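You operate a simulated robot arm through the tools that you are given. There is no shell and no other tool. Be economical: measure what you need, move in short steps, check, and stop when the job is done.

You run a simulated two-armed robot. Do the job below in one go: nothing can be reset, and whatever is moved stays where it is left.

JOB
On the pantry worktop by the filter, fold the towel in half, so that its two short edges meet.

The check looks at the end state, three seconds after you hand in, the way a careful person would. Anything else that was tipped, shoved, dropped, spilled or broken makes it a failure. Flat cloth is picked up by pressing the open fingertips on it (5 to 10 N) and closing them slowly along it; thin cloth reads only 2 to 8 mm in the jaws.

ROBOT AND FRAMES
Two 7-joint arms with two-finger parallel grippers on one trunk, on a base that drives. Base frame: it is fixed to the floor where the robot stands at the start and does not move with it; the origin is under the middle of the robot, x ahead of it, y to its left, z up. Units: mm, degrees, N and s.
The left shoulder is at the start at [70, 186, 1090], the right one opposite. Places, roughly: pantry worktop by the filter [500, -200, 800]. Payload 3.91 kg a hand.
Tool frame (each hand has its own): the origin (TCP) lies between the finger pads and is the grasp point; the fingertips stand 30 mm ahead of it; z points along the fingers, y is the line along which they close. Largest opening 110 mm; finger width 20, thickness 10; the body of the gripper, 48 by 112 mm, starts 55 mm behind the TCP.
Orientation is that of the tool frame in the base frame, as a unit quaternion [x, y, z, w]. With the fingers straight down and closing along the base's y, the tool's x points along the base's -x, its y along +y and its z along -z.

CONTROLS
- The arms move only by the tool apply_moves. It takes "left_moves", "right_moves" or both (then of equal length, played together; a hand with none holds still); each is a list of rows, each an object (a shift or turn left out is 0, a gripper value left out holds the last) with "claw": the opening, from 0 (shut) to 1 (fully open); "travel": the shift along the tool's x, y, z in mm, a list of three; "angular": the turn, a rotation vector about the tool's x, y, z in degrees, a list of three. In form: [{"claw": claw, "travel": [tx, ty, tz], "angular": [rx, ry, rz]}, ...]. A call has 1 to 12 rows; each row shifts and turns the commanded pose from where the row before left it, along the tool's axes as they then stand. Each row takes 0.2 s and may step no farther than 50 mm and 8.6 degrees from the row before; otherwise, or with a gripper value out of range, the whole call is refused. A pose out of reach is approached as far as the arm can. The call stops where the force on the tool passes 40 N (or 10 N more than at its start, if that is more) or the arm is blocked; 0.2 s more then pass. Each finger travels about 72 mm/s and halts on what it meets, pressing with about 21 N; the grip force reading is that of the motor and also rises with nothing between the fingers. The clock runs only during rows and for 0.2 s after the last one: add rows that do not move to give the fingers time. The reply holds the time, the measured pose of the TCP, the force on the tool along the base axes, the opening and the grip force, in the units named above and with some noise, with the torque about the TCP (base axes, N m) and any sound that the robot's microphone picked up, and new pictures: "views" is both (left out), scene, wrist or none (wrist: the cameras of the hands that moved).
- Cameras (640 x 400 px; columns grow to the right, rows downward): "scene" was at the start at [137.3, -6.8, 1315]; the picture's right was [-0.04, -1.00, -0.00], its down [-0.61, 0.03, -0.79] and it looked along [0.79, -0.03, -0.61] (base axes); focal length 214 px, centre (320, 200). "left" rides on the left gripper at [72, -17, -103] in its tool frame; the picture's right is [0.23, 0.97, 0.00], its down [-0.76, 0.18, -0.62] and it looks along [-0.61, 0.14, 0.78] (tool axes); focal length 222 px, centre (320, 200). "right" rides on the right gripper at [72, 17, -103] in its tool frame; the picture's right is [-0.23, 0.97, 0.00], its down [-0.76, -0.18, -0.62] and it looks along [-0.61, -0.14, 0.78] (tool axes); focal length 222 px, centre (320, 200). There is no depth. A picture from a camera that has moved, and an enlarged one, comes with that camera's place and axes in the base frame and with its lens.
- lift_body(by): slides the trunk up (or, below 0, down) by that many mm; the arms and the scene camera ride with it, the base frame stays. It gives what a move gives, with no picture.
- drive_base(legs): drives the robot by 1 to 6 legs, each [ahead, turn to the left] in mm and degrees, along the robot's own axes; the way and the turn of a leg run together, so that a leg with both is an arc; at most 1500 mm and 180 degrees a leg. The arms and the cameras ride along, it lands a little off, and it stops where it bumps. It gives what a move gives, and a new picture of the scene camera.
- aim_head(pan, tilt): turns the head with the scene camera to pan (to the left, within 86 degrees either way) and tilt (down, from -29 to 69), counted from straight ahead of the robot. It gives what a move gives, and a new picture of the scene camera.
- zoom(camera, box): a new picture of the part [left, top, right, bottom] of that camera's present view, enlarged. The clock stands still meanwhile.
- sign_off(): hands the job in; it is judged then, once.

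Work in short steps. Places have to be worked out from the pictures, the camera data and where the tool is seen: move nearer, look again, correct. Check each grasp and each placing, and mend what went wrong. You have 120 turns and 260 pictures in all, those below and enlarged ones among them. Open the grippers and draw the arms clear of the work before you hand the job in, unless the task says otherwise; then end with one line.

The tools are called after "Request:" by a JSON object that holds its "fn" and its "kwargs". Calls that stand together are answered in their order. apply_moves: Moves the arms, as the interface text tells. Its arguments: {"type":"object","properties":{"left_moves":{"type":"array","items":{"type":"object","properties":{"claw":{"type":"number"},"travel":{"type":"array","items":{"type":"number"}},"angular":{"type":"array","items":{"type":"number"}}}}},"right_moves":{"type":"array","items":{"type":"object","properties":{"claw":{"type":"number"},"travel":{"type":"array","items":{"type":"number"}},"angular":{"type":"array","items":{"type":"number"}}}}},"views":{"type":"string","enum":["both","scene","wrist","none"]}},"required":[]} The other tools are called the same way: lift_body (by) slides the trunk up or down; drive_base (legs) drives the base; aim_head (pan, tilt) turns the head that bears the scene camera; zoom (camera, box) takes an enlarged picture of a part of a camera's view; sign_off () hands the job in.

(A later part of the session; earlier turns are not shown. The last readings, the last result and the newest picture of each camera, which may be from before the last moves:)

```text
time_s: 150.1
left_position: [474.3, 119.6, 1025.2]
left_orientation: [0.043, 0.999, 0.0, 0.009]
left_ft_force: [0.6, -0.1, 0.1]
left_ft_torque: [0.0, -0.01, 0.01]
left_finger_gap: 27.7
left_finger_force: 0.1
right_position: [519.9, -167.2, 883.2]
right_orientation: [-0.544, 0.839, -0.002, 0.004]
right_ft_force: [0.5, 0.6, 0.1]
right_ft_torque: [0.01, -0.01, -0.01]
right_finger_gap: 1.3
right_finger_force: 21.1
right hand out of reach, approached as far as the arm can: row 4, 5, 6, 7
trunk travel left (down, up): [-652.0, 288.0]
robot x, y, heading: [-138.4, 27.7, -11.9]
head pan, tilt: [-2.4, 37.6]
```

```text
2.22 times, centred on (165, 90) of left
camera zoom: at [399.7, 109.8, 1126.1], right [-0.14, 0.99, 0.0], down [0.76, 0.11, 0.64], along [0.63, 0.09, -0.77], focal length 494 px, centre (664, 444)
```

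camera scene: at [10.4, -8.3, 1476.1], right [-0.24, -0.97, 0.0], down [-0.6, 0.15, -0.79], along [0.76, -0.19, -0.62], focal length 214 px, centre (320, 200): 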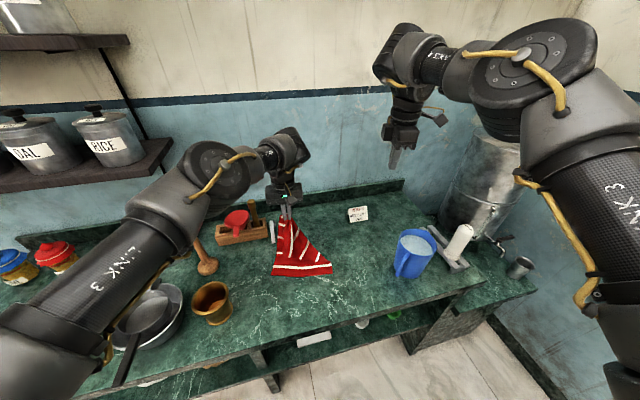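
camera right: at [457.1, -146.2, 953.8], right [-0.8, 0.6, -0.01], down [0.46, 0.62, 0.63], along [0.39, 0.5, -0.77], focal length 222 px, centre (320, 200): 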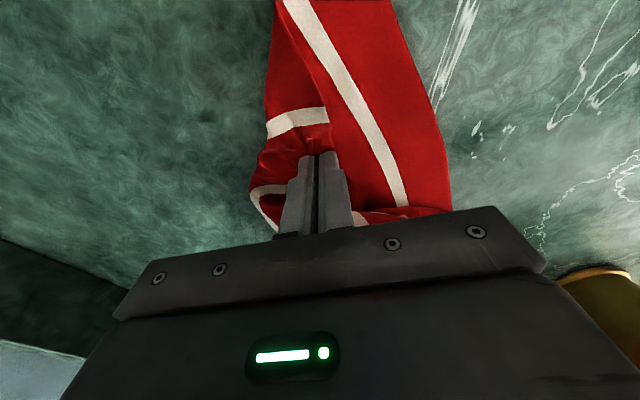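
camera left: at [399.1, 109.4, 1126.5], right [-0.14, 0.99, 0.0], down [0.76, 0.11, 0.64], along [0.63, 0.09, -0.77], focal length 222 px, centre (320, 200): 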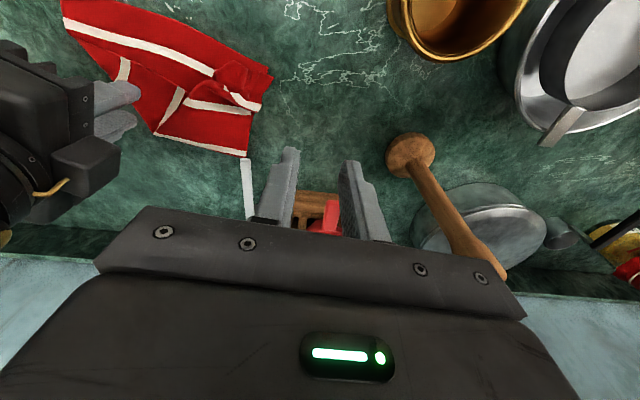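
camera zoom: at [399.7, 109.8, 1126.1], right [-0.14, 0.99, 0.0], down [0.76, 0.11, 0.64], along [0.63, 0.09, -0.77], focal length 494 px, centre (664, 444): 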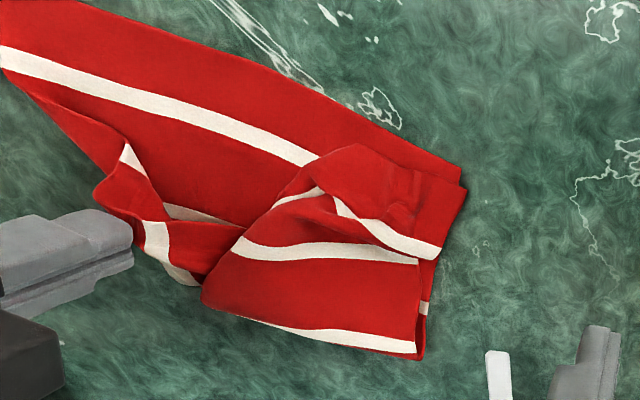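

The pull dragged the whole towel right. I'll drive 35 mm ahead for right-arm reach, then pin the towel's left part with the left hand while pulling the right side out.

Request:
{"fn": "drive_base", "kwargs": {"legs": [[35, 0]]}}

Request:
{"fn": "apply_moves", "kwargs": {"left_moves": [{"claw": 0.1, "angular": [3, 0, 0]}, {"travel": [0, -30, 0], "angular": [3, 0, 0]}, {"travel": [0, -30, 0]}, {"travel": [12, -30, 10]}, {"travel": [12, -30, 30]}, {"travel": [12, -20, 40]}, {"travel": [0, 0, 40]}, {"travel": [0, 0, 25]}, {}], "right_moves": [{}, {}, {}, {}, {}, {}, {}, {}, {}], "views": "wrist"}}

```text
time_s: 151.0
left_position: [500.0, 113.9, 1031.0]
left_orientation: [0.042, 0.999, 0.0, 0.014]
left_ft_force: [0.5, 0.3, 0.8]
left_ft_torque: [-0.03, -0.01, -0.03]
left_finger_gap: 27.4
left_finger_force: 0.0
right_position: [547.9, -171.5, 890.8]
right_orientation: [-0.546, 0.838, -0.004, 0.008]
right_ft_force: [-1.3, 0.2, 1.4]
right_ft_torque: [-0.01, -0.09, -0.01]
right_finger_gap: 1.4
right_finger_force: 21.2
trunk travel left (down, up): [-652.0, 288.0]
robot x, y, heading: [-105.2, 20.3, -11.8]
head pan, tilt: [-2.4, 37.6]
camera scene: at [20.2, -10.6, 1368.1], right [-0.24, -0.97, 0.0], down [-0.59, 0.15, -0.8], along [0.77, -0.19, -0.6], focal length 214 px, centre (320, 200)
```

scene: 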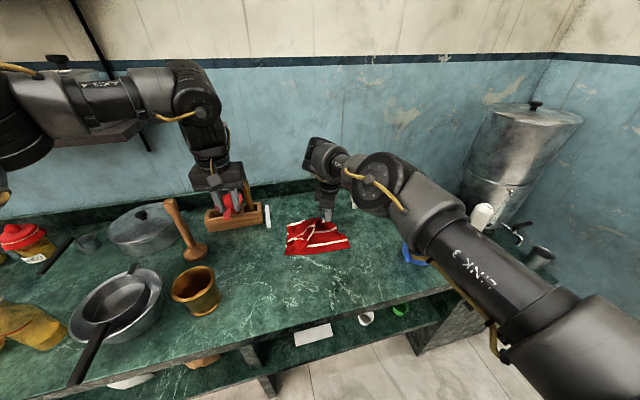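

```text
time_s: 153.0
left_position: [457.9, -38.2, 893.5]
left_orientation: [0.043, 0.998, -0.052, 0.008]
left_ft_force: [-0.6, -0.3, 0.6]
left_ft_torque: [0.03, -0.01, 0.02]
left_finger_gap: 11.0
left_finger_force: 0.0
right_position: [555.5, -173.0, 885.9]
right_orientation: [-0.545, 0.838, -0.002, 0.006]
right_ft_force: [0.1, 0.0, 1.1]
right_ft_torque: [0.01, 0.0, 0.01]
right_finger_gap: 1.4
right_finger_force: 21.0
trunk travel left (down, up): [-652.0, 288.0]
robot x, y, heading: [-102.8, 18.2, -11.4]
head pan, tilt: [-2.4, 37.6]
camera right: at [507.4, -231.3, 987.7], right [-0.8, 0.6, -0.01], down [0.46, 0.62, 0.63], along [0.38, 0.5, -0.78], focal length 222 px, centre (320, 200)
camera left: at [384.7, -37.5, 996.8], right [-0.14, 0.98, -0.1], down [0.77, 0.18, 0.62], along [0.63, 0.01, -0.78], focal length 222 px, centre (320, 200)
```

right: 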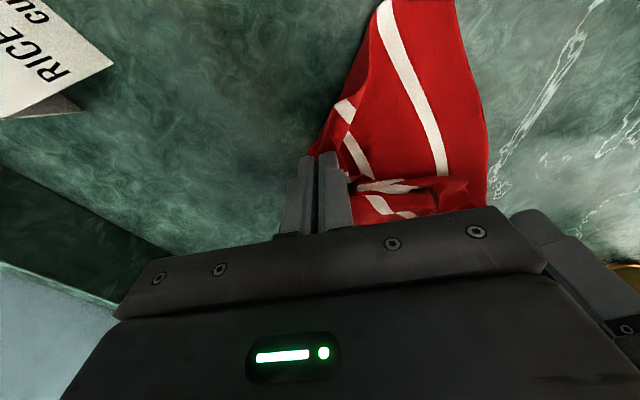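
left: 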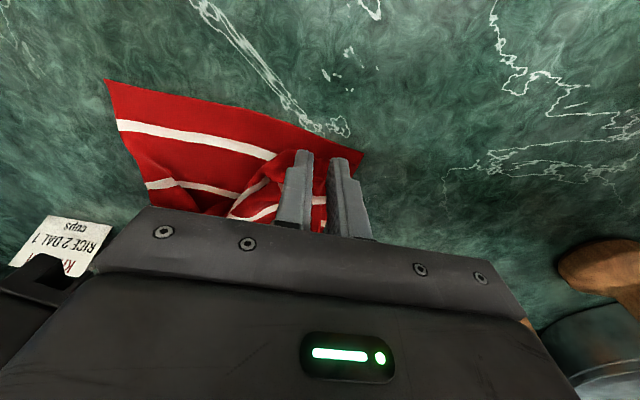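

The right side is nearly open now: FL (464,−11), FR (443,−210). I'll pin the near-left part with the left fingers.

Request:
{"fn": "apply_moves", "kwargs": {"left_moves": [{"travel": [-22, 0, 5]}, {"travel": [0, 0, 15]}, {"travel": [0, 0, 8]}, {"travel": [0, 0, 4]}, {"travel": [0, 0, 3]}, {}], "right_moves": [{}, {}, {}, {}, {}, {}], "views": "none"}}

```text
time_s: 154.4
left_position: [482.9, -43.2, 860.1]
left_orientation: [0.042, 0.998, -0.053, 0.009]
left_ft_force: [-0.6, -0.2, -0.5]
left_ft_torque: [-0.01, 0.01, 0.03]
left_finger_gap: 11.1
left_finger_force: 0.0
right_position: [554.2, -172.7, 884.6]
right_orientation: [-0.545, 0.838, -0.001, 0.006]
right_ft_force: [0.1, 0.3, 0.3]
right_ft_torque: [-0.05, -0.01, -0.01]
right_finger_gap: 1.5
right_finger_force: 21.7
trunk travel left (down, up): [-652.0, 288.0]
robot x, y, heading: [-105.6, 21.4, -11.8]
head pan, tilt: [-2.4, 37.6]
```

I'll press the left 8 mm more (watching the force) and then pull the right hand out right-forward.

Request:
{"fn": "apply_moves", "kwargs": {"left_moves": [{"travel": [0, 0, 3]}, {"travel": [0, 0, 2.5]}, {"travel": [0, 0, 2]}, {}, {}, {}, {}, {}, {}], "right_moves": [{}, {}, {}, {"travel": [7, -7, 0]}, {"travel": [7, -7, 0]}, {"travel": [7, -7, 2]}, {"travel": [8, -6, 2]}, {"travel": [6, 0, 4]}, {}], "views": "wrist"}}

Request:
{"fn": "zoom", "kwargs": {"camera": "scene", "box": [250, 190, 370, 280]}}

```text
time_s: 156.4
left_position: [482.7, -43.1, 853.8]
left_orientation: [0.043, 0.998, -0.052, 0.009]
left_ft_force: [2.6, 0.3, 12.1]
left_ft_torque: [0.13, -0.01, -0.02]
left_finger_gap: 10.8
left_finger_force: 0.0
right_position: [551.5, -203.1, 877.2]
right_orientation: [-0.545, 0.838, -0.002, 0.007]
right_ft_force: [0.2, -0.4, 0.3]
right_ft_torque: [-0.02, -0.01, -0.02]
right_finger_gap: 1.3
right_finger_force: 20.9
right hand out of reach, approached as far as the arm can: row 5, 6
trunk travel left (down, up): [-652.0, 288.0]
robot x, y, heading: [-105.0, 20.2, -11.8]
head pan, tilt: [-2.4, 37.6]
camera right: at [506.1, -262.4, 979.8], right [-0.8, 0.6, -0.01], down [0.46, 0.62, 0.63], along [0.38, 0.5, -0.78], focal length 222 px, centre (320, 200)
camera left: at [408.5, -42.7, 956.2], right [-0.14, 0.98, -0.11], down [0.77, 0.18, 0.62], along [0.63, 0.01, -0.78], focal length 222 px, centre (320, 200)
```

right: 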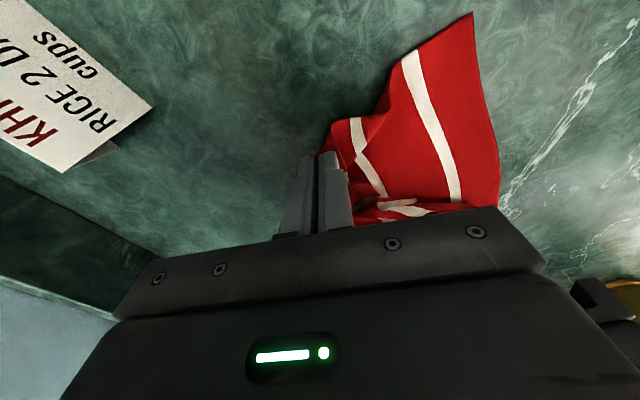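
left: 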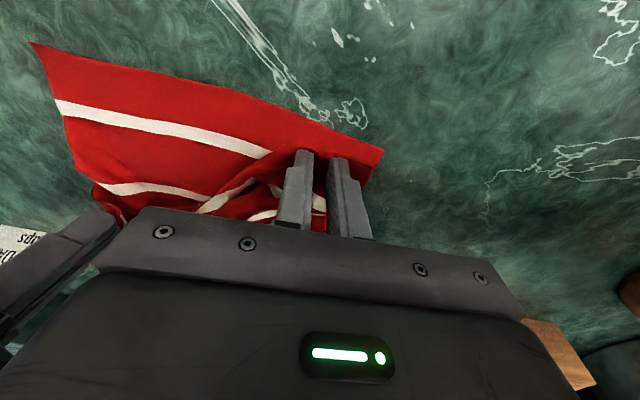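

```text
4.44 times, centred on (310, 235) of scene
camera zoom: at [28.4, -12.2, 1367.2], right [-0.24, -0.97, 0.0], down [-0.59, 0.15, -0.79], along [0.77, -0.19, -0.61], focal length 953 px, centre (364, 44)
```

zoom: 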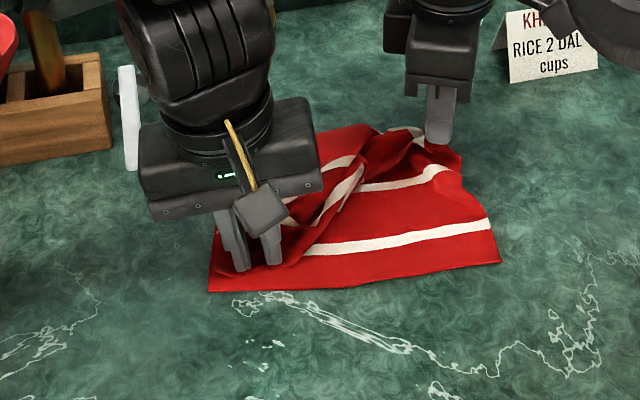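

The bottom layer is now spread nearly flat. I'll lay the right edge down, release, lift both hands away and look for the NR corner.

Request:
{"fn": "apply_moves", "kwargs": {"left_moves": [{}, {}, {}, {}, {}, {"travel": [0, 0, -20]}, {"travel": [0, 0, -40]}, {"travel": [0, 15, -45]}, {"travel": [0, 40, -20]}, {"travel": [0, 45, 0]}, {"travel": [0, 30, 0]}, {}], "right_moves": [{"travel": [0, 0, 10]}, {"travel": [0, 0, 8]}, {"claw": 0.1}, {"claw": 0.2}, {}, {"travel": [0, 0, -20]}, {"travel": [0, 0, -40]}, {"travel": [10, 0, -45]}, {"travel": [20, 0, -30]}, {"travel": [30, 0, 0]}, {"travel": [20, 0, 0]}, {}], "views": "wrist"}}

Request:
{"fn": "zoom", "kwargs": {"camera": "scene", "box": [270, 200, 360, 262]}}

```text
time_s: 159.0
left_position: [492.4, 100.6, 962.9]
left_orientation: [0.042, 0.998, -0.051, 0.008]
left_ft_force: [-0.6, 0.3, 0.7]
left_ft_torque: [-0.01, 0.03, -0.01]
left_finger_gap: 11.0
left_finger_force: 0.1
right_position: [519.4, -277.4, 993.2]
right_orientation: [-0.545, 0.838, -0.001, 0.006]
right_ft_force: [-0.6, -0.2, 0.2]
right_ft_torque: [0.02, -0.02, -0.02]
right_finger_gap: 22.1
right_finger_force: 0.1
trunk travel left (down, up): [-652.0, 288.0]
robot x, y, heading: [-106.1, 23.8, -11.7]
head pan, tilt: [-2.4, 37.6]
camera right: at [473.1, -335.5, 1095.2], right [-0.8, 0.6, -0.01], down [0.46, 0.62, 0.63], along [0.38, 0.5, -0.78], focal length 222 px, centre (320, 200)
camera left: at [418.7, 100.4, 1065.0], right [-0.14, 0.98, -0.1], down [0.77, 0.18, 0.62], along [0.63, 0.01, -0.78], focal length 222 px, centre (320, 200)
```

right: 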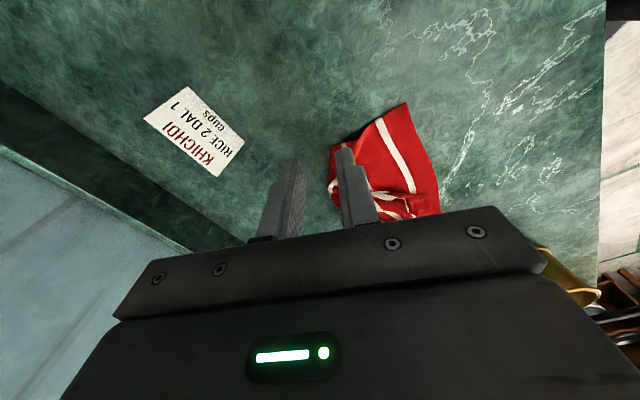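
left: 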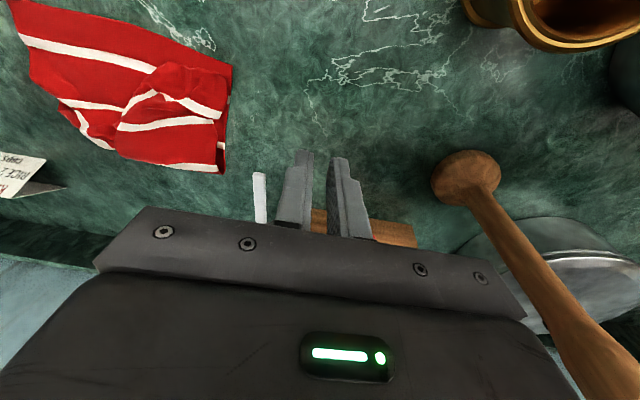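

```text
6.45 times, centred on (315, 231) of scene
camera zoom: at [29.5, -12.4, 1367.0], right [-0.24, -0.97, 0.0], down [-0.59, 0.15, -0.79], along [0.77, -0.19, -0.61], focal length 1384 px, centre (352, 0)
```

zoom: 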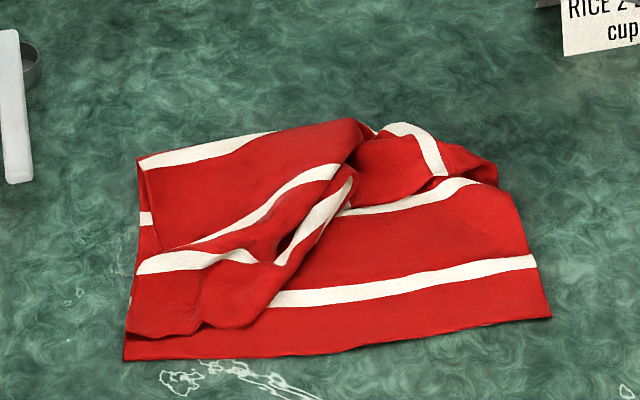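

Request:
{"fn": "zoom", "kwargs": {"camera": "left", "box": [10, 10, 250, 190]}}

Request:
{"fn": "zoom", "kwargs": {"camera": "right", "box": [310, 90, 450, 230]}}

```text
2.22 times, centred on (130, 100) of left
camera zoom: at [418.7, 100.4, 1065.0], right [-0.14, 0.98, -0.1], down [0.77, 0.18, 0.62], along [0.63, 0.01, -0.78], focal length 494 px, centre (742, 422)
```

zoom: 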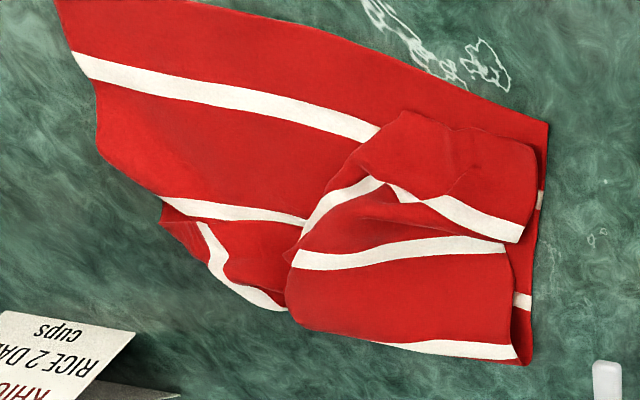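

```text
2.86 times, centred on (380, 160) of right
camera zoom: at [473.1, -335.5, 1095.2], right [-0.8, 0.6, -0.01], down [0.46, 0.62, 0.63], along [0.38, 0.5, -0.78], focal length 635 px, centre (149, 314)
```

zoom: 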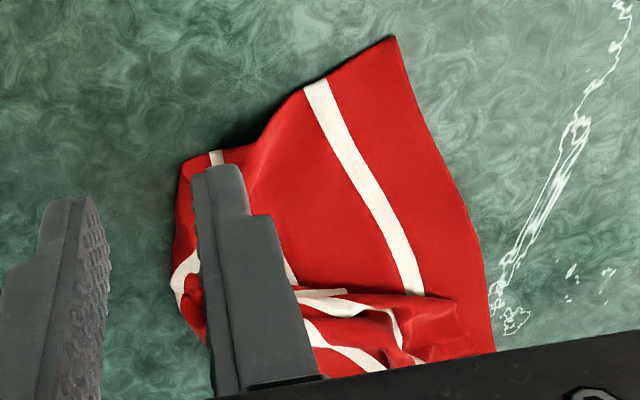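

The NR corner is hidden beneath the flap. I'll re-lift the flap by its crumpled near edge at about (487,−51) with the left hand, to let NR drop out toward me as it did before.

Request:
{"fn": "apply_moves", "kwargs": {"left_moves": [{"travel": [5, -38, 0], "claw": 0.42}, {"travel": [5, -38, 0]}, {"travel": [5, -38, 0]}, {"travel": [2, -30, 10]}, {"travel": [0, 0, 35]}, {"travel": [0, 0, 30]}, {"travel": [0, 0, 15]}, {}], "views": "wrist"}}

```text
time_s: 160.8
left_position: [465.3, -53.2, 888.0]
left_orientation: [0.042, 0.998, -0.051, 0.008]
left_ft_force: [-0.2, -0.2, 0.7]
left_ft_torque: [0.02, -0.03, 0.01]
left_finger_gap: 46.0
left_finger_force: 0.0
right_position: [519.5, -275.8, 993.0]
right_orientation: [-0.545, 0.838, -0.001, 0.006]
right_ft_force: [-0.8, -0.3, 0.5]
right_ft_torque: [0.02, 0.02, -0.05]
right_finger_gap: 21.9
right_finger_force: 0.0
trunk travel left (down, up): [-652.0, 288.0]
robot x, y, heading: [-104.2, 21.1, -11.8]
head pan, tilt: [-2.4, 37.6]
camera left: at [392.3, -52.1, 989.9], right [-0.14, 0.98, -0.1], down [0.77, 0.18, 0.62], along [0.63, 0.01, -0.78], focal length 222 px, centre (320, 200)
```

left: 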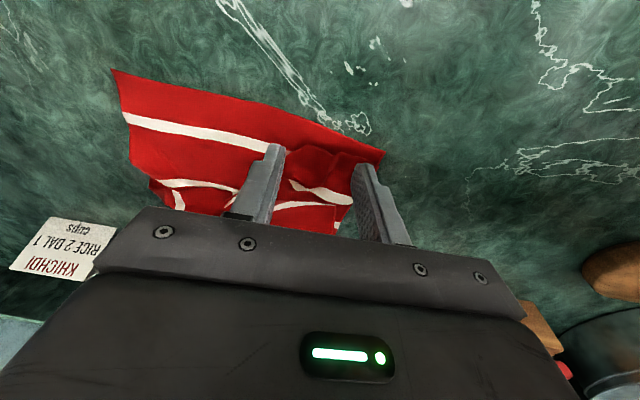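

I'll shift 18 mm forward and 6 mm left, then lower onto the flap and press lightly.

Request:
{"fn": "apply_moves", "kwargs": {"left_moves": [{"travel": [-18, 6, 0]}, {"travel": [0, 0, 15]}, {"travel": [0, 0, 10]}, {"travel": [0, 0, 5]}, {"travel": [0, 0, 2]}, {"travel": [0, 0, 1.5]}, {}], "views": "none"}}

```text
time_s: 162.4
left_position: [483.1, -52.2, 854.8]
left_orientation: [0.042, 0.998, -0.052, 0.008]
left_ft_force: [0.7, 1.0, 7.7]
left_ft_torque: [0.3, -0.02, -0.04]
left_finger_gap: 46.5
left_finger_force: 0.6
right_position: [519.8, -277.2, 995.0]
right_orientation: [-0.546, 0.838, -0.002, 0.005]
right_ft_force: [-0.6, -0.1, -0.2]
right_ft_torque: [0.03, 0.0, 0.01]
right_finger_gap: 22.0
right_finger_force: 0.0
trunk travel left (down, up): [-652.0, 288.0]
robot x, y, heading: [-105.5, 22.3, -11.8]
head pan, tilt: [-2.4, 37.6]
```

Light contact (8 N). I'll close slowly and lift a little to see what's held.

Request:
{"fn": "apply_moves", "kwargs": {"left_moves": [{"claw": 0.36}, {"claw": 0.31}, {"claw": 0.26}, {"claw": 0.21}, {"claw": 0.16}, {"claw": 0.11}, {"claw": 0.06}, {"claw": 0.0}, {}, {"travel": [0, 0, -15]}, {"travel": [0, 0, -20]}, {}], "views": "wrist"}}

Request:
{"fn": "zoom", "kwargs": {"camera": "scene", "box": [270, 195, 360, 257]}}

```text
time_s: 165.0
left_position: [484.7, -49.5, 887.9]
left_orientation: [0.044, 0.998, -0.053, 0.009]
left_ft_force: [-0.4, -0.5, -0.9]
left_ft_torque: [-0.03, 0.0, -0.01]
left_finger_gap: 2.4
left_finger_force: 20.9
right_position: [519.5, -276.4, 992.4]
right_orientation: [-0.545, 0.838, 0.0, 0.006]
right_ft_force: [-0.3, -0.3, 0.2]
right_ft_torque: [-0.02, 0.0, 0.01]
right_finger_gap: 21.8
right_finger_force: 0.0
trunk travel left (down, up): [-652.0, 288.0]
robot x, y, heading: [-103.5, 22.6, -11.7]
head pan, tilt: [-2.4, 37.6]
camera left: at [410.4, -48.7, 991.5], right [-0.14, 0.98, -0.1], down [0.77, 0.18, 0.62], along [0.63, 0.01, -0.78], focal length 222 px, centre (320, 200)
```

left: 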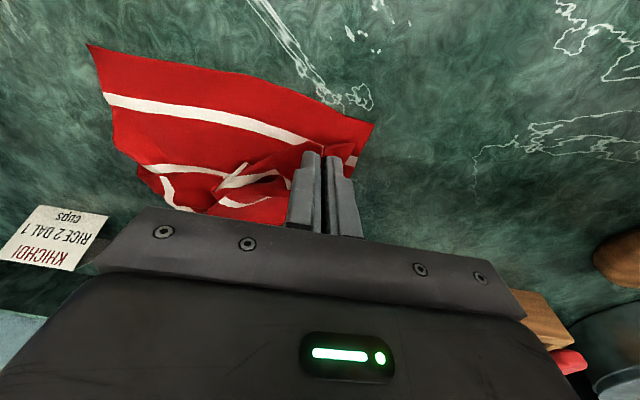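

```text
6.45 times, centred on (315, 226) of scene
camera zoom: at [29.9, -12.6, 1366.9], right [-0.24, -0.97, 0.0], down [-0.59, 0.15, -0.79], along [0.77, -0.19, -0.61], focal length 1384 px, centre (352, 32)
```

zoom: 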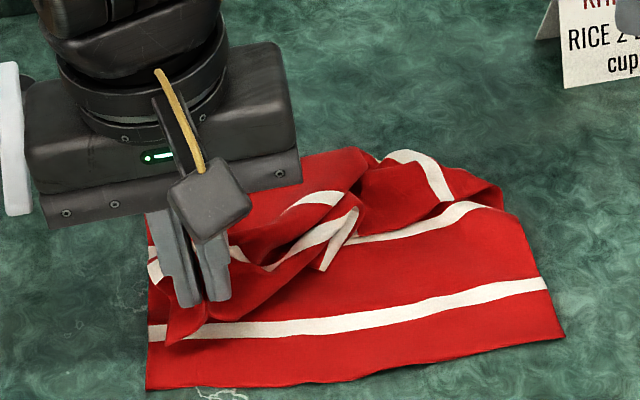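

Only the flap is held, and the bottom layer stayed put. I'll raise it 120 mm and forward about 55 mm so NR drops out on my side.

Request:
{"fn": "apply_moves", "kwargs": {"left_moves": [{"travel": [0, 0, -25]}, {"travel": [-5, 0, -25]}, {"travel": [-10, 0, -25]}, {"travel": [-15, 2, -25]}, {"travel": [-15, 2, -20]}, {"travel": [-10, 2, 0]}, {}, {}, {}], "views": "wrist"}}

Request:
{"fn": "zoom", "kwargs": {"camera": "scene", "box": [260, 185, 360, 257]}}

```text
time_s: 167.0
left_position: [537.5, -35.3, 1009.2]
left_orientation: [0.043, 0.998, -0.052, 0.008]
left_ft_force: [0.5, -1.8, 0.9]
left_ft_torque: [-0.05, 0.03, -0.02]
left_finger_gap: 2.5
left_finger_force: 21.2
right_position: [520.2, -277.0, 993.3]
right_orientation: [-0.545, 0.838, -0.001, 0.006]
right_ft_force: [0.1, -0.2, -0.5]
right_ft_torque: [0.0, 0.01, -0.02]
right_finger_gap: 22.1
right_finger_force: 0.1
trunk travel left (down, up): [-652.0, 288.0]
robot x, y, heading: [-103.0, 21.2, -11.7]
head pan, tilt: [-2.4, 37.6]
camera left: at [463.3, -34.4, 1112.1], right [-0.14, 0.98, -0.1], down [0.77, 0.18, 0.62], along [0.63, 0.01, -0.78], focal length 222 px, centre (320, 200)
```

left: 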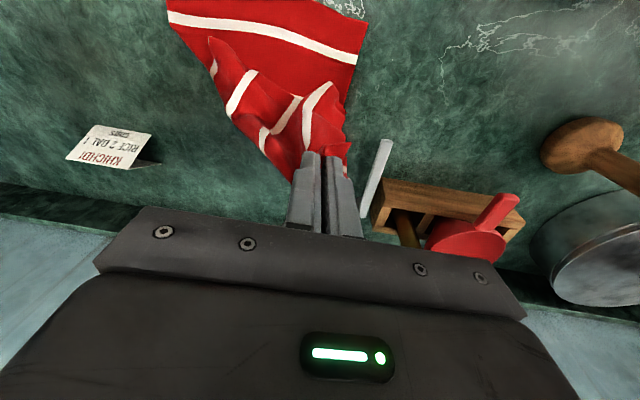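

```text
5.56 times, centred on (310, 221) of scene
camera zoom: at [29.5, -12.6, 1367.0], right [-0.24, -0.97, 0.0], down [-0.59, 0.15, -0.79], along [0.77, -0.19, -0.61], focal length 1192 px, centre (376, 83)
```

zoom: 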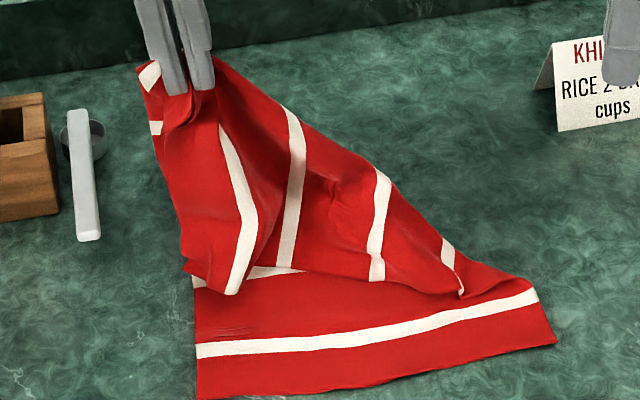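

NR now hangs on my side, right under the left hand. I'll lower the flap slightly further forward so NR ends up lying on top nearest me, and release.

Request:
{"fn": "apply_moves", "kwargs": {"left_moves": [{"travel": [-12, 0, 15]}, {"travel": [-12, 0, 20]}, {"travel": [-12, 0, 25]}, {"travel": [-6, 0, 30]}, {"travel": [0, 0, 30]}, {"travel": [0, 0, 20]}, {"claw": 0.1}, {"claw": 0.3}, {}, {"travel": [0, 0, -30]}, {"travel": [0, 0, -45]}, {"travel": [0, 10, -45]}], "views": "none"}}

Request:
{"fn": "apply_moves", "kwargs": {"left_moves": [{"travel": [0, 35, 0]}, {"travel": [0, 35, 0]}, {"travel": [0, 35, 0]}], "views": "none"}}

Request:
{"fn": "zoom", "kwargs": {"camera": "scene", "box": [260, 195, 360, 267]}}

Request:
{"fn": "zoom", "kwargs": {"camera": "left", "box": [0, 0, 300, 200]}}

```text
time_s: 169.6
left_position: [577.0, -28.6, 989.9]
left_orientation: [0.043, 0.998, -0.052, 0.009]
left_ft_force: [0.9, 0.2, -1.0]
left_ft_torque: [-0.03, 0.0, 0.01]
left_finger_gap: 33.2
left_finger_force: 0.0
right_position: [519.6, -275.9, 993.8]
right_orientation: [-0.545, 0.838, -0.001, 0.006]
right_ft_force: [-0.9, 0.1, 0.7]
right_ft_torque: [-0.02, -0.03, -0.02]
right_finger_gap: 22.1
right_finger_force: 0.0
trunk travel left (down, up): [-652.0, 288.0]
robot x, y, heading: [-105.6, 18.4, -11.9]
head pan, tilt: [-2.4, 37.6]
```

```text
time_s: 170.4
left_position: [588.8, 74.7, 979.3]
left_orientation: [0.043, 0.998, -0.052, 0.008]
left_ft_force: [0.9, 0.4, 0.4]
left_ft_torque: [-0.01, 0.01, -0.02]
left_finger_gap: 33.1
left_finger_force: 0.1
right_position: [519.9, -275.6, 993.2]
right_orientation: [-0.546, 0.838, -0.001, 0.006]
right_ft_force: [-0.7, 0.7, -0.3]
right_ft_torque: [0.0, 0.04, 0.0]
right_finger_gap: 22.0
right_finger_force: 0.0
trunk travel left (down, up): [-652.0, 288.0]
robot x, y, heading: [-106.2, 19.3, -12.0]
head pan, tilt: [-2.4, 37.6]
```

```text
5.56 times, centred on (310, 231) of scene
camera zoom: at [29.8, -11.1, 1367.0], right [-0.24, -0.97, 0.0], down [-0.59, 0.15, -0.79], along [0.77, -0.19, -0.61], focal length 1192 px, centre (376, 28)
```

zoom: 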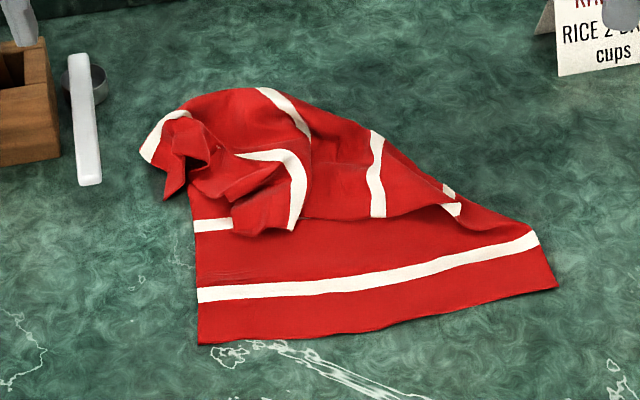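

```text
2.00 times, centred on (150, 100) of left
camera zoom: at [514.3, 76.3, 1082.6], right [-0.14, 0.98, -0.11], down [0.77, 0.18, 0.62], along [0.63, 0.01, -0.78], focal length 444 px, centre (660, 400)
```

zoom: 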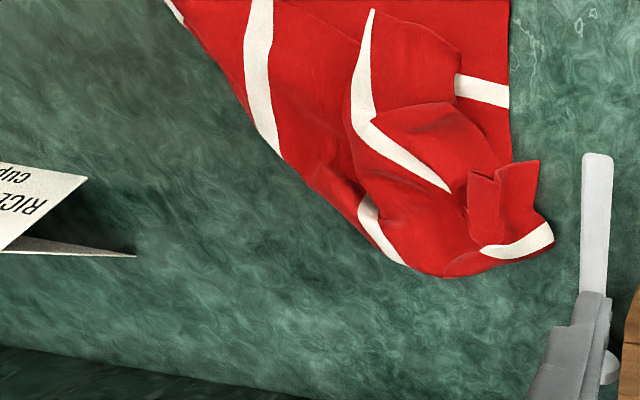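

Excellent: NR is now visible on top at about (530,−46), with FR at (449,−222) and FL at (460,−14). I'll retract the left hand away from the rack, and drive 45 mm ahead for right-arm reach.

Request:
{"fn": "apply_moves", "kwargs": {"left_moves": [{"travel": [10, 0, -40]}, {"travel": [40, 0, -20]}, {"travel": [40, 20, 0]}, {"travel": [40, 20, 0]}, {}], "views": "none"}}

Request:
{"fn": "drive_base", "kwargs": {"legs": [[45, 0]]}}

```text
time_s: 171.6
left_position: [462.8, 130.9, 1032.8]
left_orientation: [0.042, 0.998, -0.052, 0.008]
left_ft_force: [-0.1, 0.8, -0.6]
left_ft_torque: [0.02, -0.01, -0.01]
left_finger_gap: 32.8
left_finger_force: 0.2
right_position: [520.9, -277.7, 992.1]
right_orientation: [-0.546, 0.838, -0.001, 0.005]
right_ft_force: [0.0, 0.5, -0.2]
right_ft_torque: [0.01, 0.03, -0.01]
right_finger_gap: 22.1
right_finger_force: 0.0
trunk travel left (down, up): [-652.0, 288.0]
robot x, y, heading: [-105.5, 19.7, -11.7]
head pan, tilt: [-2.4, 37.6]
```

```text
time_s: 172.5
left_position: [496.1, 123.0, 1039.2]
left_orientation: [0.044, 0.998, -0.053, 0.015]
left_ft_force: [0.3, 0.0, 0.0]
left_ft_torque: [0.0, -0.04, 0.0]
left_finger_gap: 33.1
left_finger_force: 0.1
right_position: [556.9, -283.9, 1002.3]
right_orientation: [-0.545, 0.838, -0.005, 0.011]
right_ft_force: [-0.4, 0.1, 1.9]
right_ft_torque: [0.0, -0.03, -0.02]
right_finger_gap: 22.0
right_finger_force: 0.0
trunk travel left (down, up): [-652.0, 288.0]
robot x, y, heading: [-59.1, 13.4, -11.9]
head pan, tilt: [-2.4, 37.6]
camera scene: at [64.6, -20.2, 1368.1], right [-0.24, -0.97, 0.0], down [-0.59, 0.15, -0.8], along [0.77, -0.19, -0.6], focal length 214 px, centre (320, 200)
```

scene: 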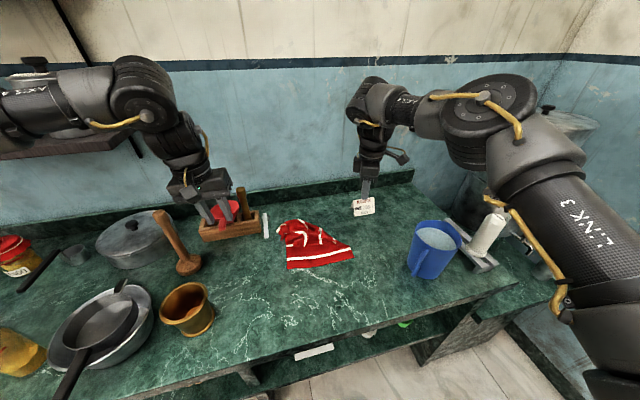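

I'll bring the right hand over NR, turned to close across its front edge, and look.

Request:
{"fn": "apply_moves", "kwargs": {"right_moves": [{"angular": [0, 0, -8]}, {"angular": [0, 0, -8]}, {"travel": [-43, 8.5, 0]}, {"travel": [-43, 8.5, 0]}, {"travel": [-43, 8.5, 0]}, {"travel": [-43, 8.5, 10]}, {"travel": [-44, 8.5, 10]}, {"travel": [0, 0, 40]}, {"travel": [0, 0, 35]}, {}], "views": "wrist"}}

```text
time_s: 174.7
left_position: [502.3, 122.9, 1035.8]
left_orientation: [0.044, 0.998, -0.053, 0.01]
left_ft_force: [0.0, 0.0, 0.5]
left_ft_torque: [0.0, -0.01, -0.02]
left_finger_gap: 33.1
left_finger_force: 0.1
right_position: [551.2, -65.1, 903.5]
right_orientation: [-0.656, 0.754, -0.003, 0.008]
right_ft_force: [-0.5, -0.4, -0.8]
right_ft_torque: [0.04, -0.01, -0.03]
right_finger_gap: 21.9
right_finger_force: 0.1
trunk travel left (down, up): [-652.0, 288.0]
robot x, y, heading: [-58.6, 9.7, -11.6]
head pan, tilt: [-2.4, 37.6]
camera right: at [522.5, -133.9, 1005.9], right [-0.93, 0.36, -0.01], down [0.27, 0.73, 0.63], along [0.24, 0.59, -0.78], focal length 222 px, centre (320, 200)
```

right: 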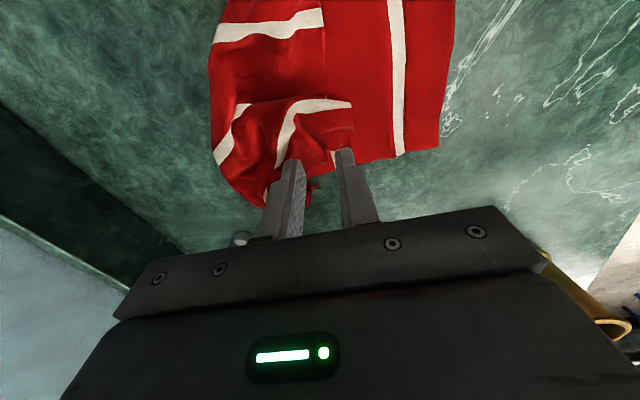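

Well aligned with the flap (NR at (530,−43)). I'll shift 4 mm inward and press down.

Request:
{"fn": "apply_moves", "kwargs": {"right_moves": [{"travel": [0, -4, 20]}, {"travel": [0, 0, 15]}, {"travel": [0, 0, 8]}, {"travel": [0, 0, 4]}, {"travel": [0, 0, 2]}, {}], "views": "none"}}

```text
time_s: 176.1
left_position: [503.0, 123.0, 1035.7]
left_orientation: [0.043, 0.998, -0.052, 0.011]
left_ft_force: [0.4, 0.2, -0.3]
left_ft_torque: [0.0, -0.01, -0.01]
left_finger_gap: 33.0
left_finger_force: 0.1
right_position: [555.6, -65.5, 855.0]
right_orientation: [-0.657, 0.754, -0.003, 0.008]
right_ft_force: [-0.2, 0.3, 0.7]
right_ft_torque: [-0.01, 0.01, -0.01]
right_finger_gap: 22.5
right_finger_force: 0.4
trunk travel left (down, up): [-652.0, 288.0]
robot x, y, heading: [-58.5, 10.9, -12.1]
head pan, tilt: [-2.4, 37.6]
```

Request:
{"fn": "apply_moves", "kwargs": {"right_moves": [{"travel": [0, 0, 2]}, {"travel": [0, 0, 1]}, {}], "views": "none"}}

```text
time_s: 176.9
left_position: [502.1, 122.3, 1036.4]
left_orientation: [0.044, 0.998, -0.052, 0.01]
left_ft_force: [0.2, -0.4, -0.4]
left_ft_torque: [-0.01, 0.0, -0.03]
left_finger_gap: 32.9
left_finger_force: 0.1
right_position: [556.9, -66.7, 852.6]
right_orientation: [-0.656, 0.754, -0.005, 0.009]
right_ft_force: [-0.2, -0.5, 10.2]
right_ft_torque: [-0.04, 0.1, 0.01]
right_finger_gap: 21.9
right_finger_force: 0.0
trunk travel left (down, up): [-652.0, 288.0]
robot x, y, heading: [-57.3, 11.5, -11.8]
head pan, tilt: [-2.4, 37.6]
```

10 N. I'll add 0.5 mm, close slowly, then lift 25 mm and look.

Request:
{"fn": "apply_moves", "kwargs": {"right_moves": [{"travel": [0, 0, 0.6], "claw": 0.175}, {"claw": 0.15}, {"claw": 0.125}, {"claw": 0.1}, {"claw": 0.075}, {"claw": 0.05}, {"claw": 0.025}, {"claw": 0}, {}, {"travel": [0, 0, -12]}, {"travel": [0, 0, -15]}, {}], "views": "wrist"}}

```text
time_s: 179.5
left_position: [505.1, 122.6, 1036.0]
left_orientation: [0.044, 0.998, -0.052, 0.011]
left_ft_force: [-0.2, 0.3, 0.9]
left_ft_torque: [0.01, 0.04, -0.01]
left_finger_gap: 32.9
left_finger_force: 0.1
right_position: [557.9, -67.3, 877.5]
right_orientation: [-0.657, 0.753, -0.003, 0.007]
right_ft_force: [0.1, -0.4, 0.5]
right_ft_torque: [0.0, -0.02, 0.0]
right_finger_gap: 4.0
right_finger_force: 20.6
trunk travel left (down, up): [-652.0, 288.0]
robot x, y, heading: [-60.2, 7.9, -11.9]
head pan, tilt: [-2.4, 37.6]
camera right: at [528.6, -135.1, 980.2], right [-0.93, 0.36, -0.01], down [0.27, 0.73, 0.63], along [0.24, 0.59, -0.78], focal length 222 px, centre (320, 200)
```

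right: 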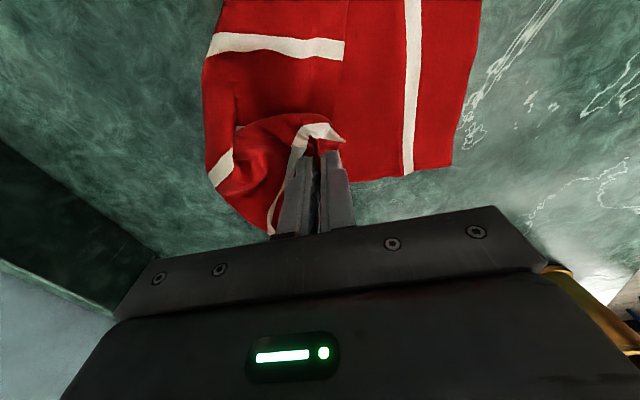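

NR's flap is gripped (4 mm). In its final place it must be turned about 80° counter-clockwise, so I'll lift it and rotate the hand in place first.

Request:
{"fn": "apply_moves", "kwargs": {"right_moves": [{"travel": [0, 0, -30]}, {"travel": [0, 0, -25], "angular": [0, 0, -8.3]}, {"angular": [0, 0, -8.3]}, {"angular": [0, 0, -8.3]}, {"angular": [0, 0, -8.3]}, {"angular": [0, 0, -8.3]}, {"angular": [0, 0, -8.3]}, {"angular": [0, 0, -8.3]}, {"angular": [0, 0, -8.3]}, {}], "views": "none"}}

Request:
{"fn": "zoom", "kwargs": {"camera": "scene", "box": [260, 190, 380, 280]}}

```text
time_s: 181.7
left_position: [503.1, 122.1, 1035.9]
left_orientation: [0.043, 0.998, -0.052, 0.011]
left_ft_force: [-0.5, 0.7, -0.6]
left_ft_torque: [-0.01, -0.02, 0.03]
left_finger_gap: 33.0
left_finger_force: 0.1
right_position: [556.4, -67.0, 933.1]
right_orientation: [0.963, -0.27, 0.007, -0.004]
right_ft_force: [0.2, -0.3, -0.4]
right_ft_torque: [-0.02, 0.02, -0.04]
right_finger_gap: 3.6
right_finger_force: 21.2
trunk travel left (down, up): [-652.0, 288.0]
robot x, y, heading: [-62.5, 8.7, -11.7]
head pan, tilt: [-2.4, 37.6]
```

```text
4.44 times, centred on (320, 235) of scene
camera zoom: at [74.4, -21.7, 1367.0], right [-0.24, -0.97, 0.0], down [-0.59, 0.15, -0.79], along [0.77, -0.19, -0.61], focal length 953 px, centre (320, 44)
```

zoom: 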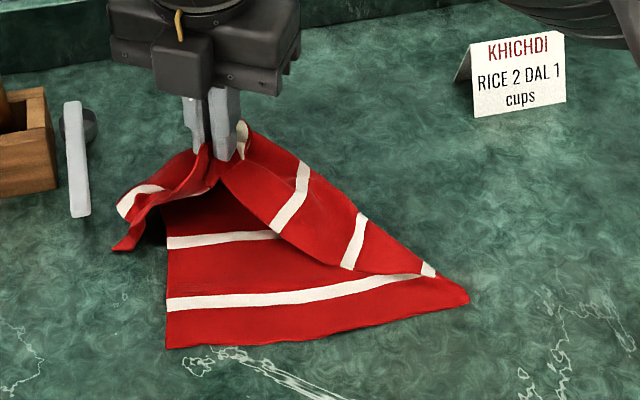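

The rotation worked. Now I'll carry NR right to above (540,−200).

Request:
{"fn": "apply_moves", "kwargs": {"right_moves": [{"travel": [14, 30.5, 0]}, {"travel": [14, 30.5, 0]}, {"travel": [14, 30.5, 0]}, {"travel": [14, 30.5, 0]}, {}], "views": "none"}}

Request:
{"fn": "zoom", "kwargs": {"camera": "scene", "box": [260, 190, 380, 280]}}

```text
time_s: 182.9
left_position: [503.0, 123.1, 1036.1]
left_orientation: [0.042, 0.998, -0.053, 0.01]
left_ft_force: [0.3, -0.2, -0.5]
left_ft_torque: [-0.01, -0.01, 0.02]
left_finger_gap: 33.1
left_finger_force: 0.2
right_position: [537.4, -198.9, 929.9]
right_orientation: [0.962, -0.271, 0.008, -0.004]
right_ft_force: [0.7, 0.9, 0.0]
right_ft_torque: [0.02, 0.04, -0.04]
right_finger_gap: 3.7
right_finger_force: 20.9
trunk travel left (down, up): [-652.0, 288.0]
robot x, y, heading: [-59.3, 9.2, -11.7]
head pan, tilt: [-2.4, 37.6]
```

```text
4.44 times, centred on (320, 235) of scene
camera zoom: at [74.4, -20.3, 1367.0], right [-0.24, -0.97, 0.0], down [-0.59, 0.15, -0.79], along [0.77, -0.19, -0.61], focal length 953 px, centre (320, 44)
```

zoom: 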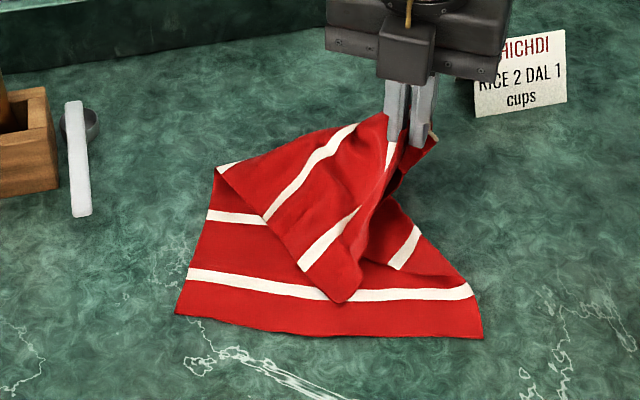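

NL now lies on top toward me at about (467,−135), and FR is at (420,−215). I'll bring NR back and down onto FR (TCP target about (443,−209)), turning another 16°.

Request:
{"fn": "apply_moves", "kwargs": {"right_moves": [{"angular": [0, 0, -8]}, {"angular": [0, 0, -8]}, {"travel": [-18, 7, 5]}, {"travel": [-18, 7, 12]}, {"travel": [-18, 7, 15]}, {"travel": [-18, 7, 16]}, {"travel": [-16, 7, 16]}, {"travel": [0, 0, 4]}, {}], "views": "wrist"}}

Request:
{"fn": "zoom", "kwargs": {"camera": "scene", "box": [260, 200, 380, 290]}}

```text
time_s: 184.9
left_position: [503.1, 122.4, 1036.3]
left_orientation: [0.043, 0.998, -0.052, 0.011]
left_ft_force: [-0.7, -0.1, 0.0]
left_ft_torque: [0.02, 0.04, 0.04]
left_finger_gap: 33.0
left_finger_force: 0.1
right_position: [445.7, -209.4, 863.5]
right_orientation: [0.991, -0.136, 0.008, -0.003]
right_ft_force: [0.1, 0.2, 0.1]
right_ft_torque: [-0.01, -0.02, -0.03]
right_finger_gap: 4.0
right_finger_force: 20.5
trunk travel left (down, up): [-652.0, 288.0]
robot x, y, heading: [-64.9, 11.8, -11.6]
head pan, tilt: [-2.4, 37.6]
camera right: at [508.6, -243.5, 966.2], right [-0.48, -0.88, -0.01], down [-0.7, 0.37, 0.61], along [-0.53, 0.3, -0.79], focal length 222 px, centre (320, 200)
```

right: 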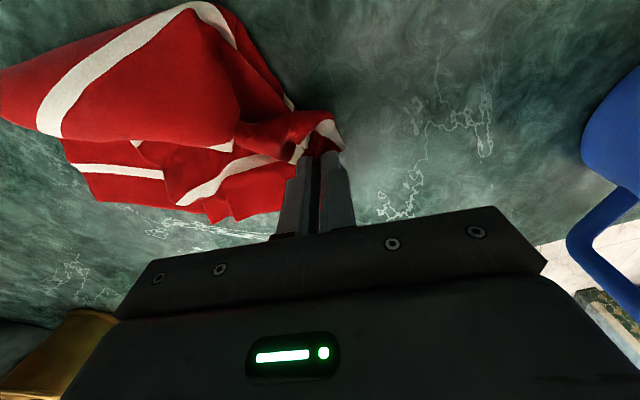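

```text
4.44 times, centred on (320, 245) of scene
camera zoom: at [74.2, -21.9, 1367.0], right [-0.24, -0.97, 0.0], down [-0.59, 0.15, -0.79], along [0.77, -0.19, -0.61], focal length 953 px, centre (320, 0)
```

zoom: 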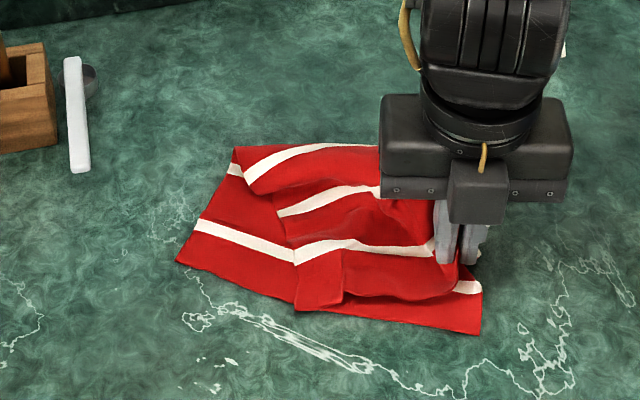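

Very good: the upper layer now covers most of the lower, with FR at about (394,−207). I'll move NR another 28 mm toward FR, set down, and release.

Request:
{"fn": "apply_moves", "kwargs": {"right_moves": [{"travel": [-14, 2.3, 0]}, {"travel": [-14, 2.3, 0]}, {"travel": [0, 0, 6]}, {"claw": 0.1}, {"claw": 0.2}, {}, {"travel": [0, 0, -20]}, {"travel": [0, 0, -45]}, {"travel": [0, 20, -45]}, {"travel": [0, 40, -20]}, {"travel": [0, 40, 0]}, {}], "views": "none"}}

Request:
{"fn": "zoom", "kwargs": {"camera": "scene", "box": [260, 200, 380, 290]}}

Request:
{"fn": "zoom", "kwargs": {"camera": "left", "box": [0, 0, 300, 200]}}

```text
time_s: 187.5
left_position: [503.3, 123.6, 1035.0]
left_orientation: [0.044, 0.998, -0.052, 0.011]
left_ft_force: [0.2, 0.4, 0.4]
left_ft_torque: [-0.04, 0.02, -0.01]
left_finger_gap: 32.9
left_finger_force: 0.2
right_position: [388.0, -303.1, 984.2]
right_orientation: [0.991, -0.135, 0.008, -0.004]
right_ft_force: [0.0, -0.8, -0.9]
right_ft_torque: [-0.02, 0.0, -0.02]
right_finger_gap: 21.8
right_finger_force: 0.0
trunk travel left (down, up): [-652.0, 288.0]
robot x, y, heading: [-58.1, 11.7, -11.9]
head pan, tilt: [-2.4, 37.6]
```

```text
4.44 times, centred on (320, 245) of scene
camera zoom: at [74.9, -20.6, 1367.0], right [-0.24, -0.97, 0.0], down [-0.59, 0.15, -0.79], along [0.77, -0.19, -0.61], focal length 953 px, centre (320, 0)
```

zoom: 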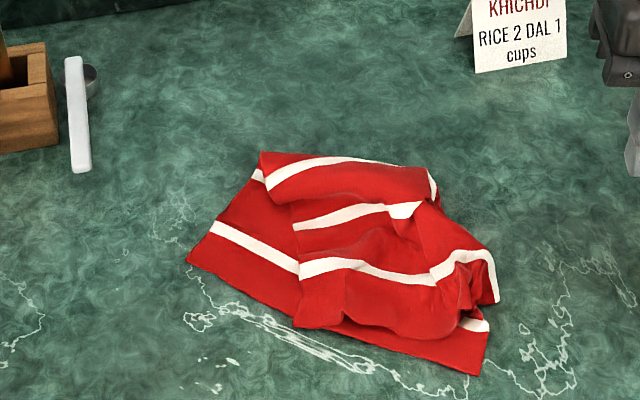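

```text
2.00 times, centred on (150, 100) of left
camera zoom: at [429.3, 124.4, 1137.6], right [-0.14, 0.98, -0.11], down [0.76, 0.18, 0.62], along [0.63, 0.01, -0.78], focal length 444 px, centre (660, 400)
```

zoom: 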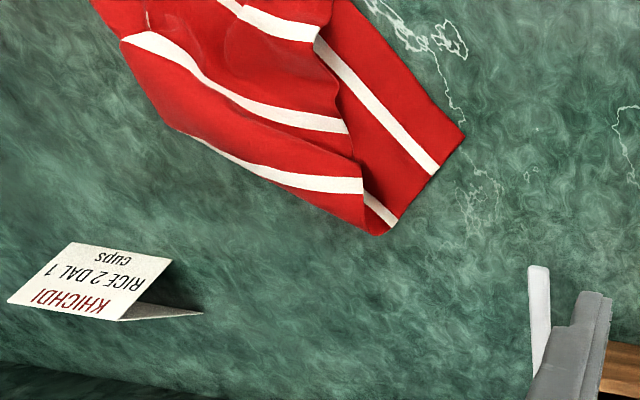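

NR is down near FR. Remaining: NL at about (427,−89) must go to FL at about (495,−30). I'll raise the right hand and drive back 80 mm so the left arm can reach in.

Request:
{"fn": "apply_moves", "kwargs": {"right_moves": [{"travel": [0, 0, -40]}, {"travel": [0, 0, -40]}, {}], "left_moves": [{"claw": 0.24}, {"angular": [-6, 0, 0]}, {}], "views": "none"}}

Request:
{"fn": "drive_base", "kwargs": {"legs": [[-80, 0]]}}

```text
time_s: 188.3
left_position: [504.6, 121.9, 1033.8]
left_orientation: [0.043, 0.999, 0.0, 0.014]
left_ft_force: [-0.2, -0.6, 0.0]
left_ft_torque: [-0.04, 0.0, -0.01]
left_finger_gap: 26.4
left_finger_force: 0.0
right_position: [388.5, -301.9, 1064.8]
right_orientation: [0.991, -0.135, 0.006, -0.004]
right_ft_force: [0.3, 0.1, -0.2]
right_ft_torque: [-0.02, 0.04, 0.0]
right_finger_gap: 22.3
right_finger_force: 0.0
trunk travel left (down, up): [-652.0, 288.0]
robot x, y, heading: [-61.1, 10.4, -11.5]
head pan, tilt: [-2.4, 37.6]
```

```text
time_s: 189.3
left_position: [423.5, 139.1, 1036.0]
left_orientation: [0.043, 0.999, 0.0, 0.014]
left_ft_force: [0.2, -1.0, 0.0]
left_ft_torque: [-0.03, -0.04, -0.01]
left_finger_gap: 26.2
left_finger_force: 0.1
right_position: [307.8, -285.1, 1064.4]
right_orientation: [0.991, -0.135, 0.007, -0.003]
right_ft_force: [0.4, 0.3, 0.4]
right_ft_torque: [-0.04, -0.03, 0.02]
right_finger_gap: 22.0
right_finger_force: 0.1
trunk travel left (down, up): [-652.0, 288.0]
robot x, y, heading: [-136.9, 29.2, -11.8]
head pan, tilt: [-2.4, 37.6]
camera scene: at [-5.1, -5.4, 1367.0], right [-0.24, -0.97, 0.0], down [-0.59, 0.15, -0.79], along [0.77, -0.19, -0.61], focal length 214 px, centre (320, 200)
```

scene: 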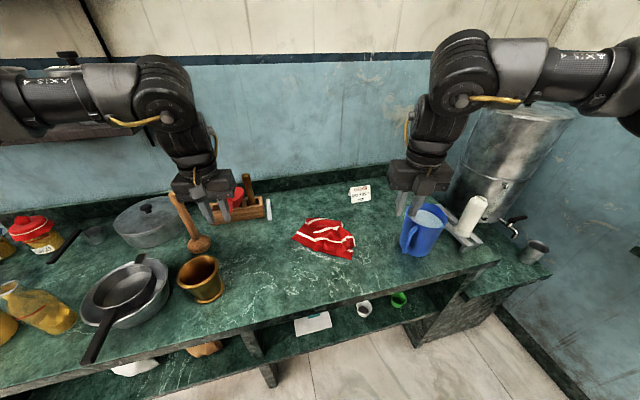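

I'll bring the left hand over NL and lower for a look.

Request:
{"fn": "apply_moves", "kwargs": {"left_moves": [{"travel": [-7, -42, 0]}, {"travel": [-7, -42, 0]}, {"travel": [-7, -42, 0]}, {"travel": [-7, -42, 0]}, {"travel": [-6, -42, 10]}, {"travel": [-6, -40, 20]}, {"travel": [0, 0, 40]}, {"travel": [0, 0, 40]}, {"travel": [0, 0, 30]}, {}], "views": "wrist"}}

```text
time_s: 191.5
left_position: [442.6, -113.3, 896.2]
left_orientation: [0.042, 0.999, -0.001, 0.013]
left_ft_force: [0.5, 0.3, 0.9]
left_ft_torque: [-0.06, 0.0, 0.0]
left_finger_gap: 26.2
left_finger_force: 0.1
right_position: [308.6, -284.3, 1065.5]
right_orientation: [0.991, -0.134, 0.008, -0.003]
right_ft_force: [-0.2, 0.7, -0.3]
right_ft_torque: [-0.02, 0.0, -0.03]
right_finger_gap: 22.2
right_finger_force: 0.1
trunk travel left (down, up): [-652.0, 288.0]
robot x, y, heading: [-136.8, 30.7, -11.7]
head pan, tilt: [-2.4, 37.6]
camera left: at [368.0, -123.1, 996.7], right [-0.14, 0.99, -0.01], down [0.76, 0.11, 0.64], along [0.64, 0.09, -0.77], focal length 222 px, centre (320, 200)
```

left: 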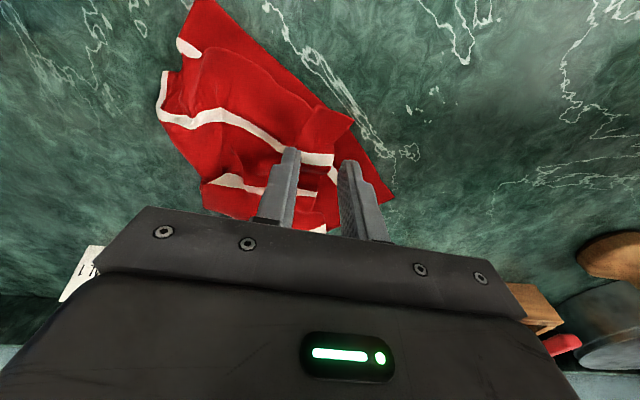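

NL is clearly at (426,−91) with its side edge at y ≈ −97. I'll shift 7 mm right and 6 mm toward me, and press down.

Request:
{"fn": "apply_moves", "kwargs": {"left_moves": [{"travel": [6, -7, 10]}, {"travel": [0, 0, 15]}, {"travel": [0, 0, 10]}, {"travel": [0, 0, 5]}, {"travel": [0, 0, 2]}, {}], "views": "none"}}

```text
time_s: 192.9
left_position: [440.3, -121.1, 853.0]
left_orientation: [0.042, 0.999, 0.0, 0.014]
left_ft_force: [0.8, -0.3, -0.4]
left_ft_torque: [-0.03, 0.01, 0.01]
left_finger_gap: 26.4
left_finger_force: 0.0
right_position: [309.1, -284.4, 1063.3]
right_orientation: [0.991, -0.135, 0.007, -0.003]
right_ft_force: [-0.2, 0.8, -0.6]
right_ft_torque: [-0.01, -0.01, 0.01]
right_finger_gap: 22.0
right_finger_force: 0.1
trunk travel left (down, up): [-652.0, 288.0]
robot x, y, heading: [-139.7, 27.2, -11.7]
head pan, tilt: [-2.4, 37.6]
```

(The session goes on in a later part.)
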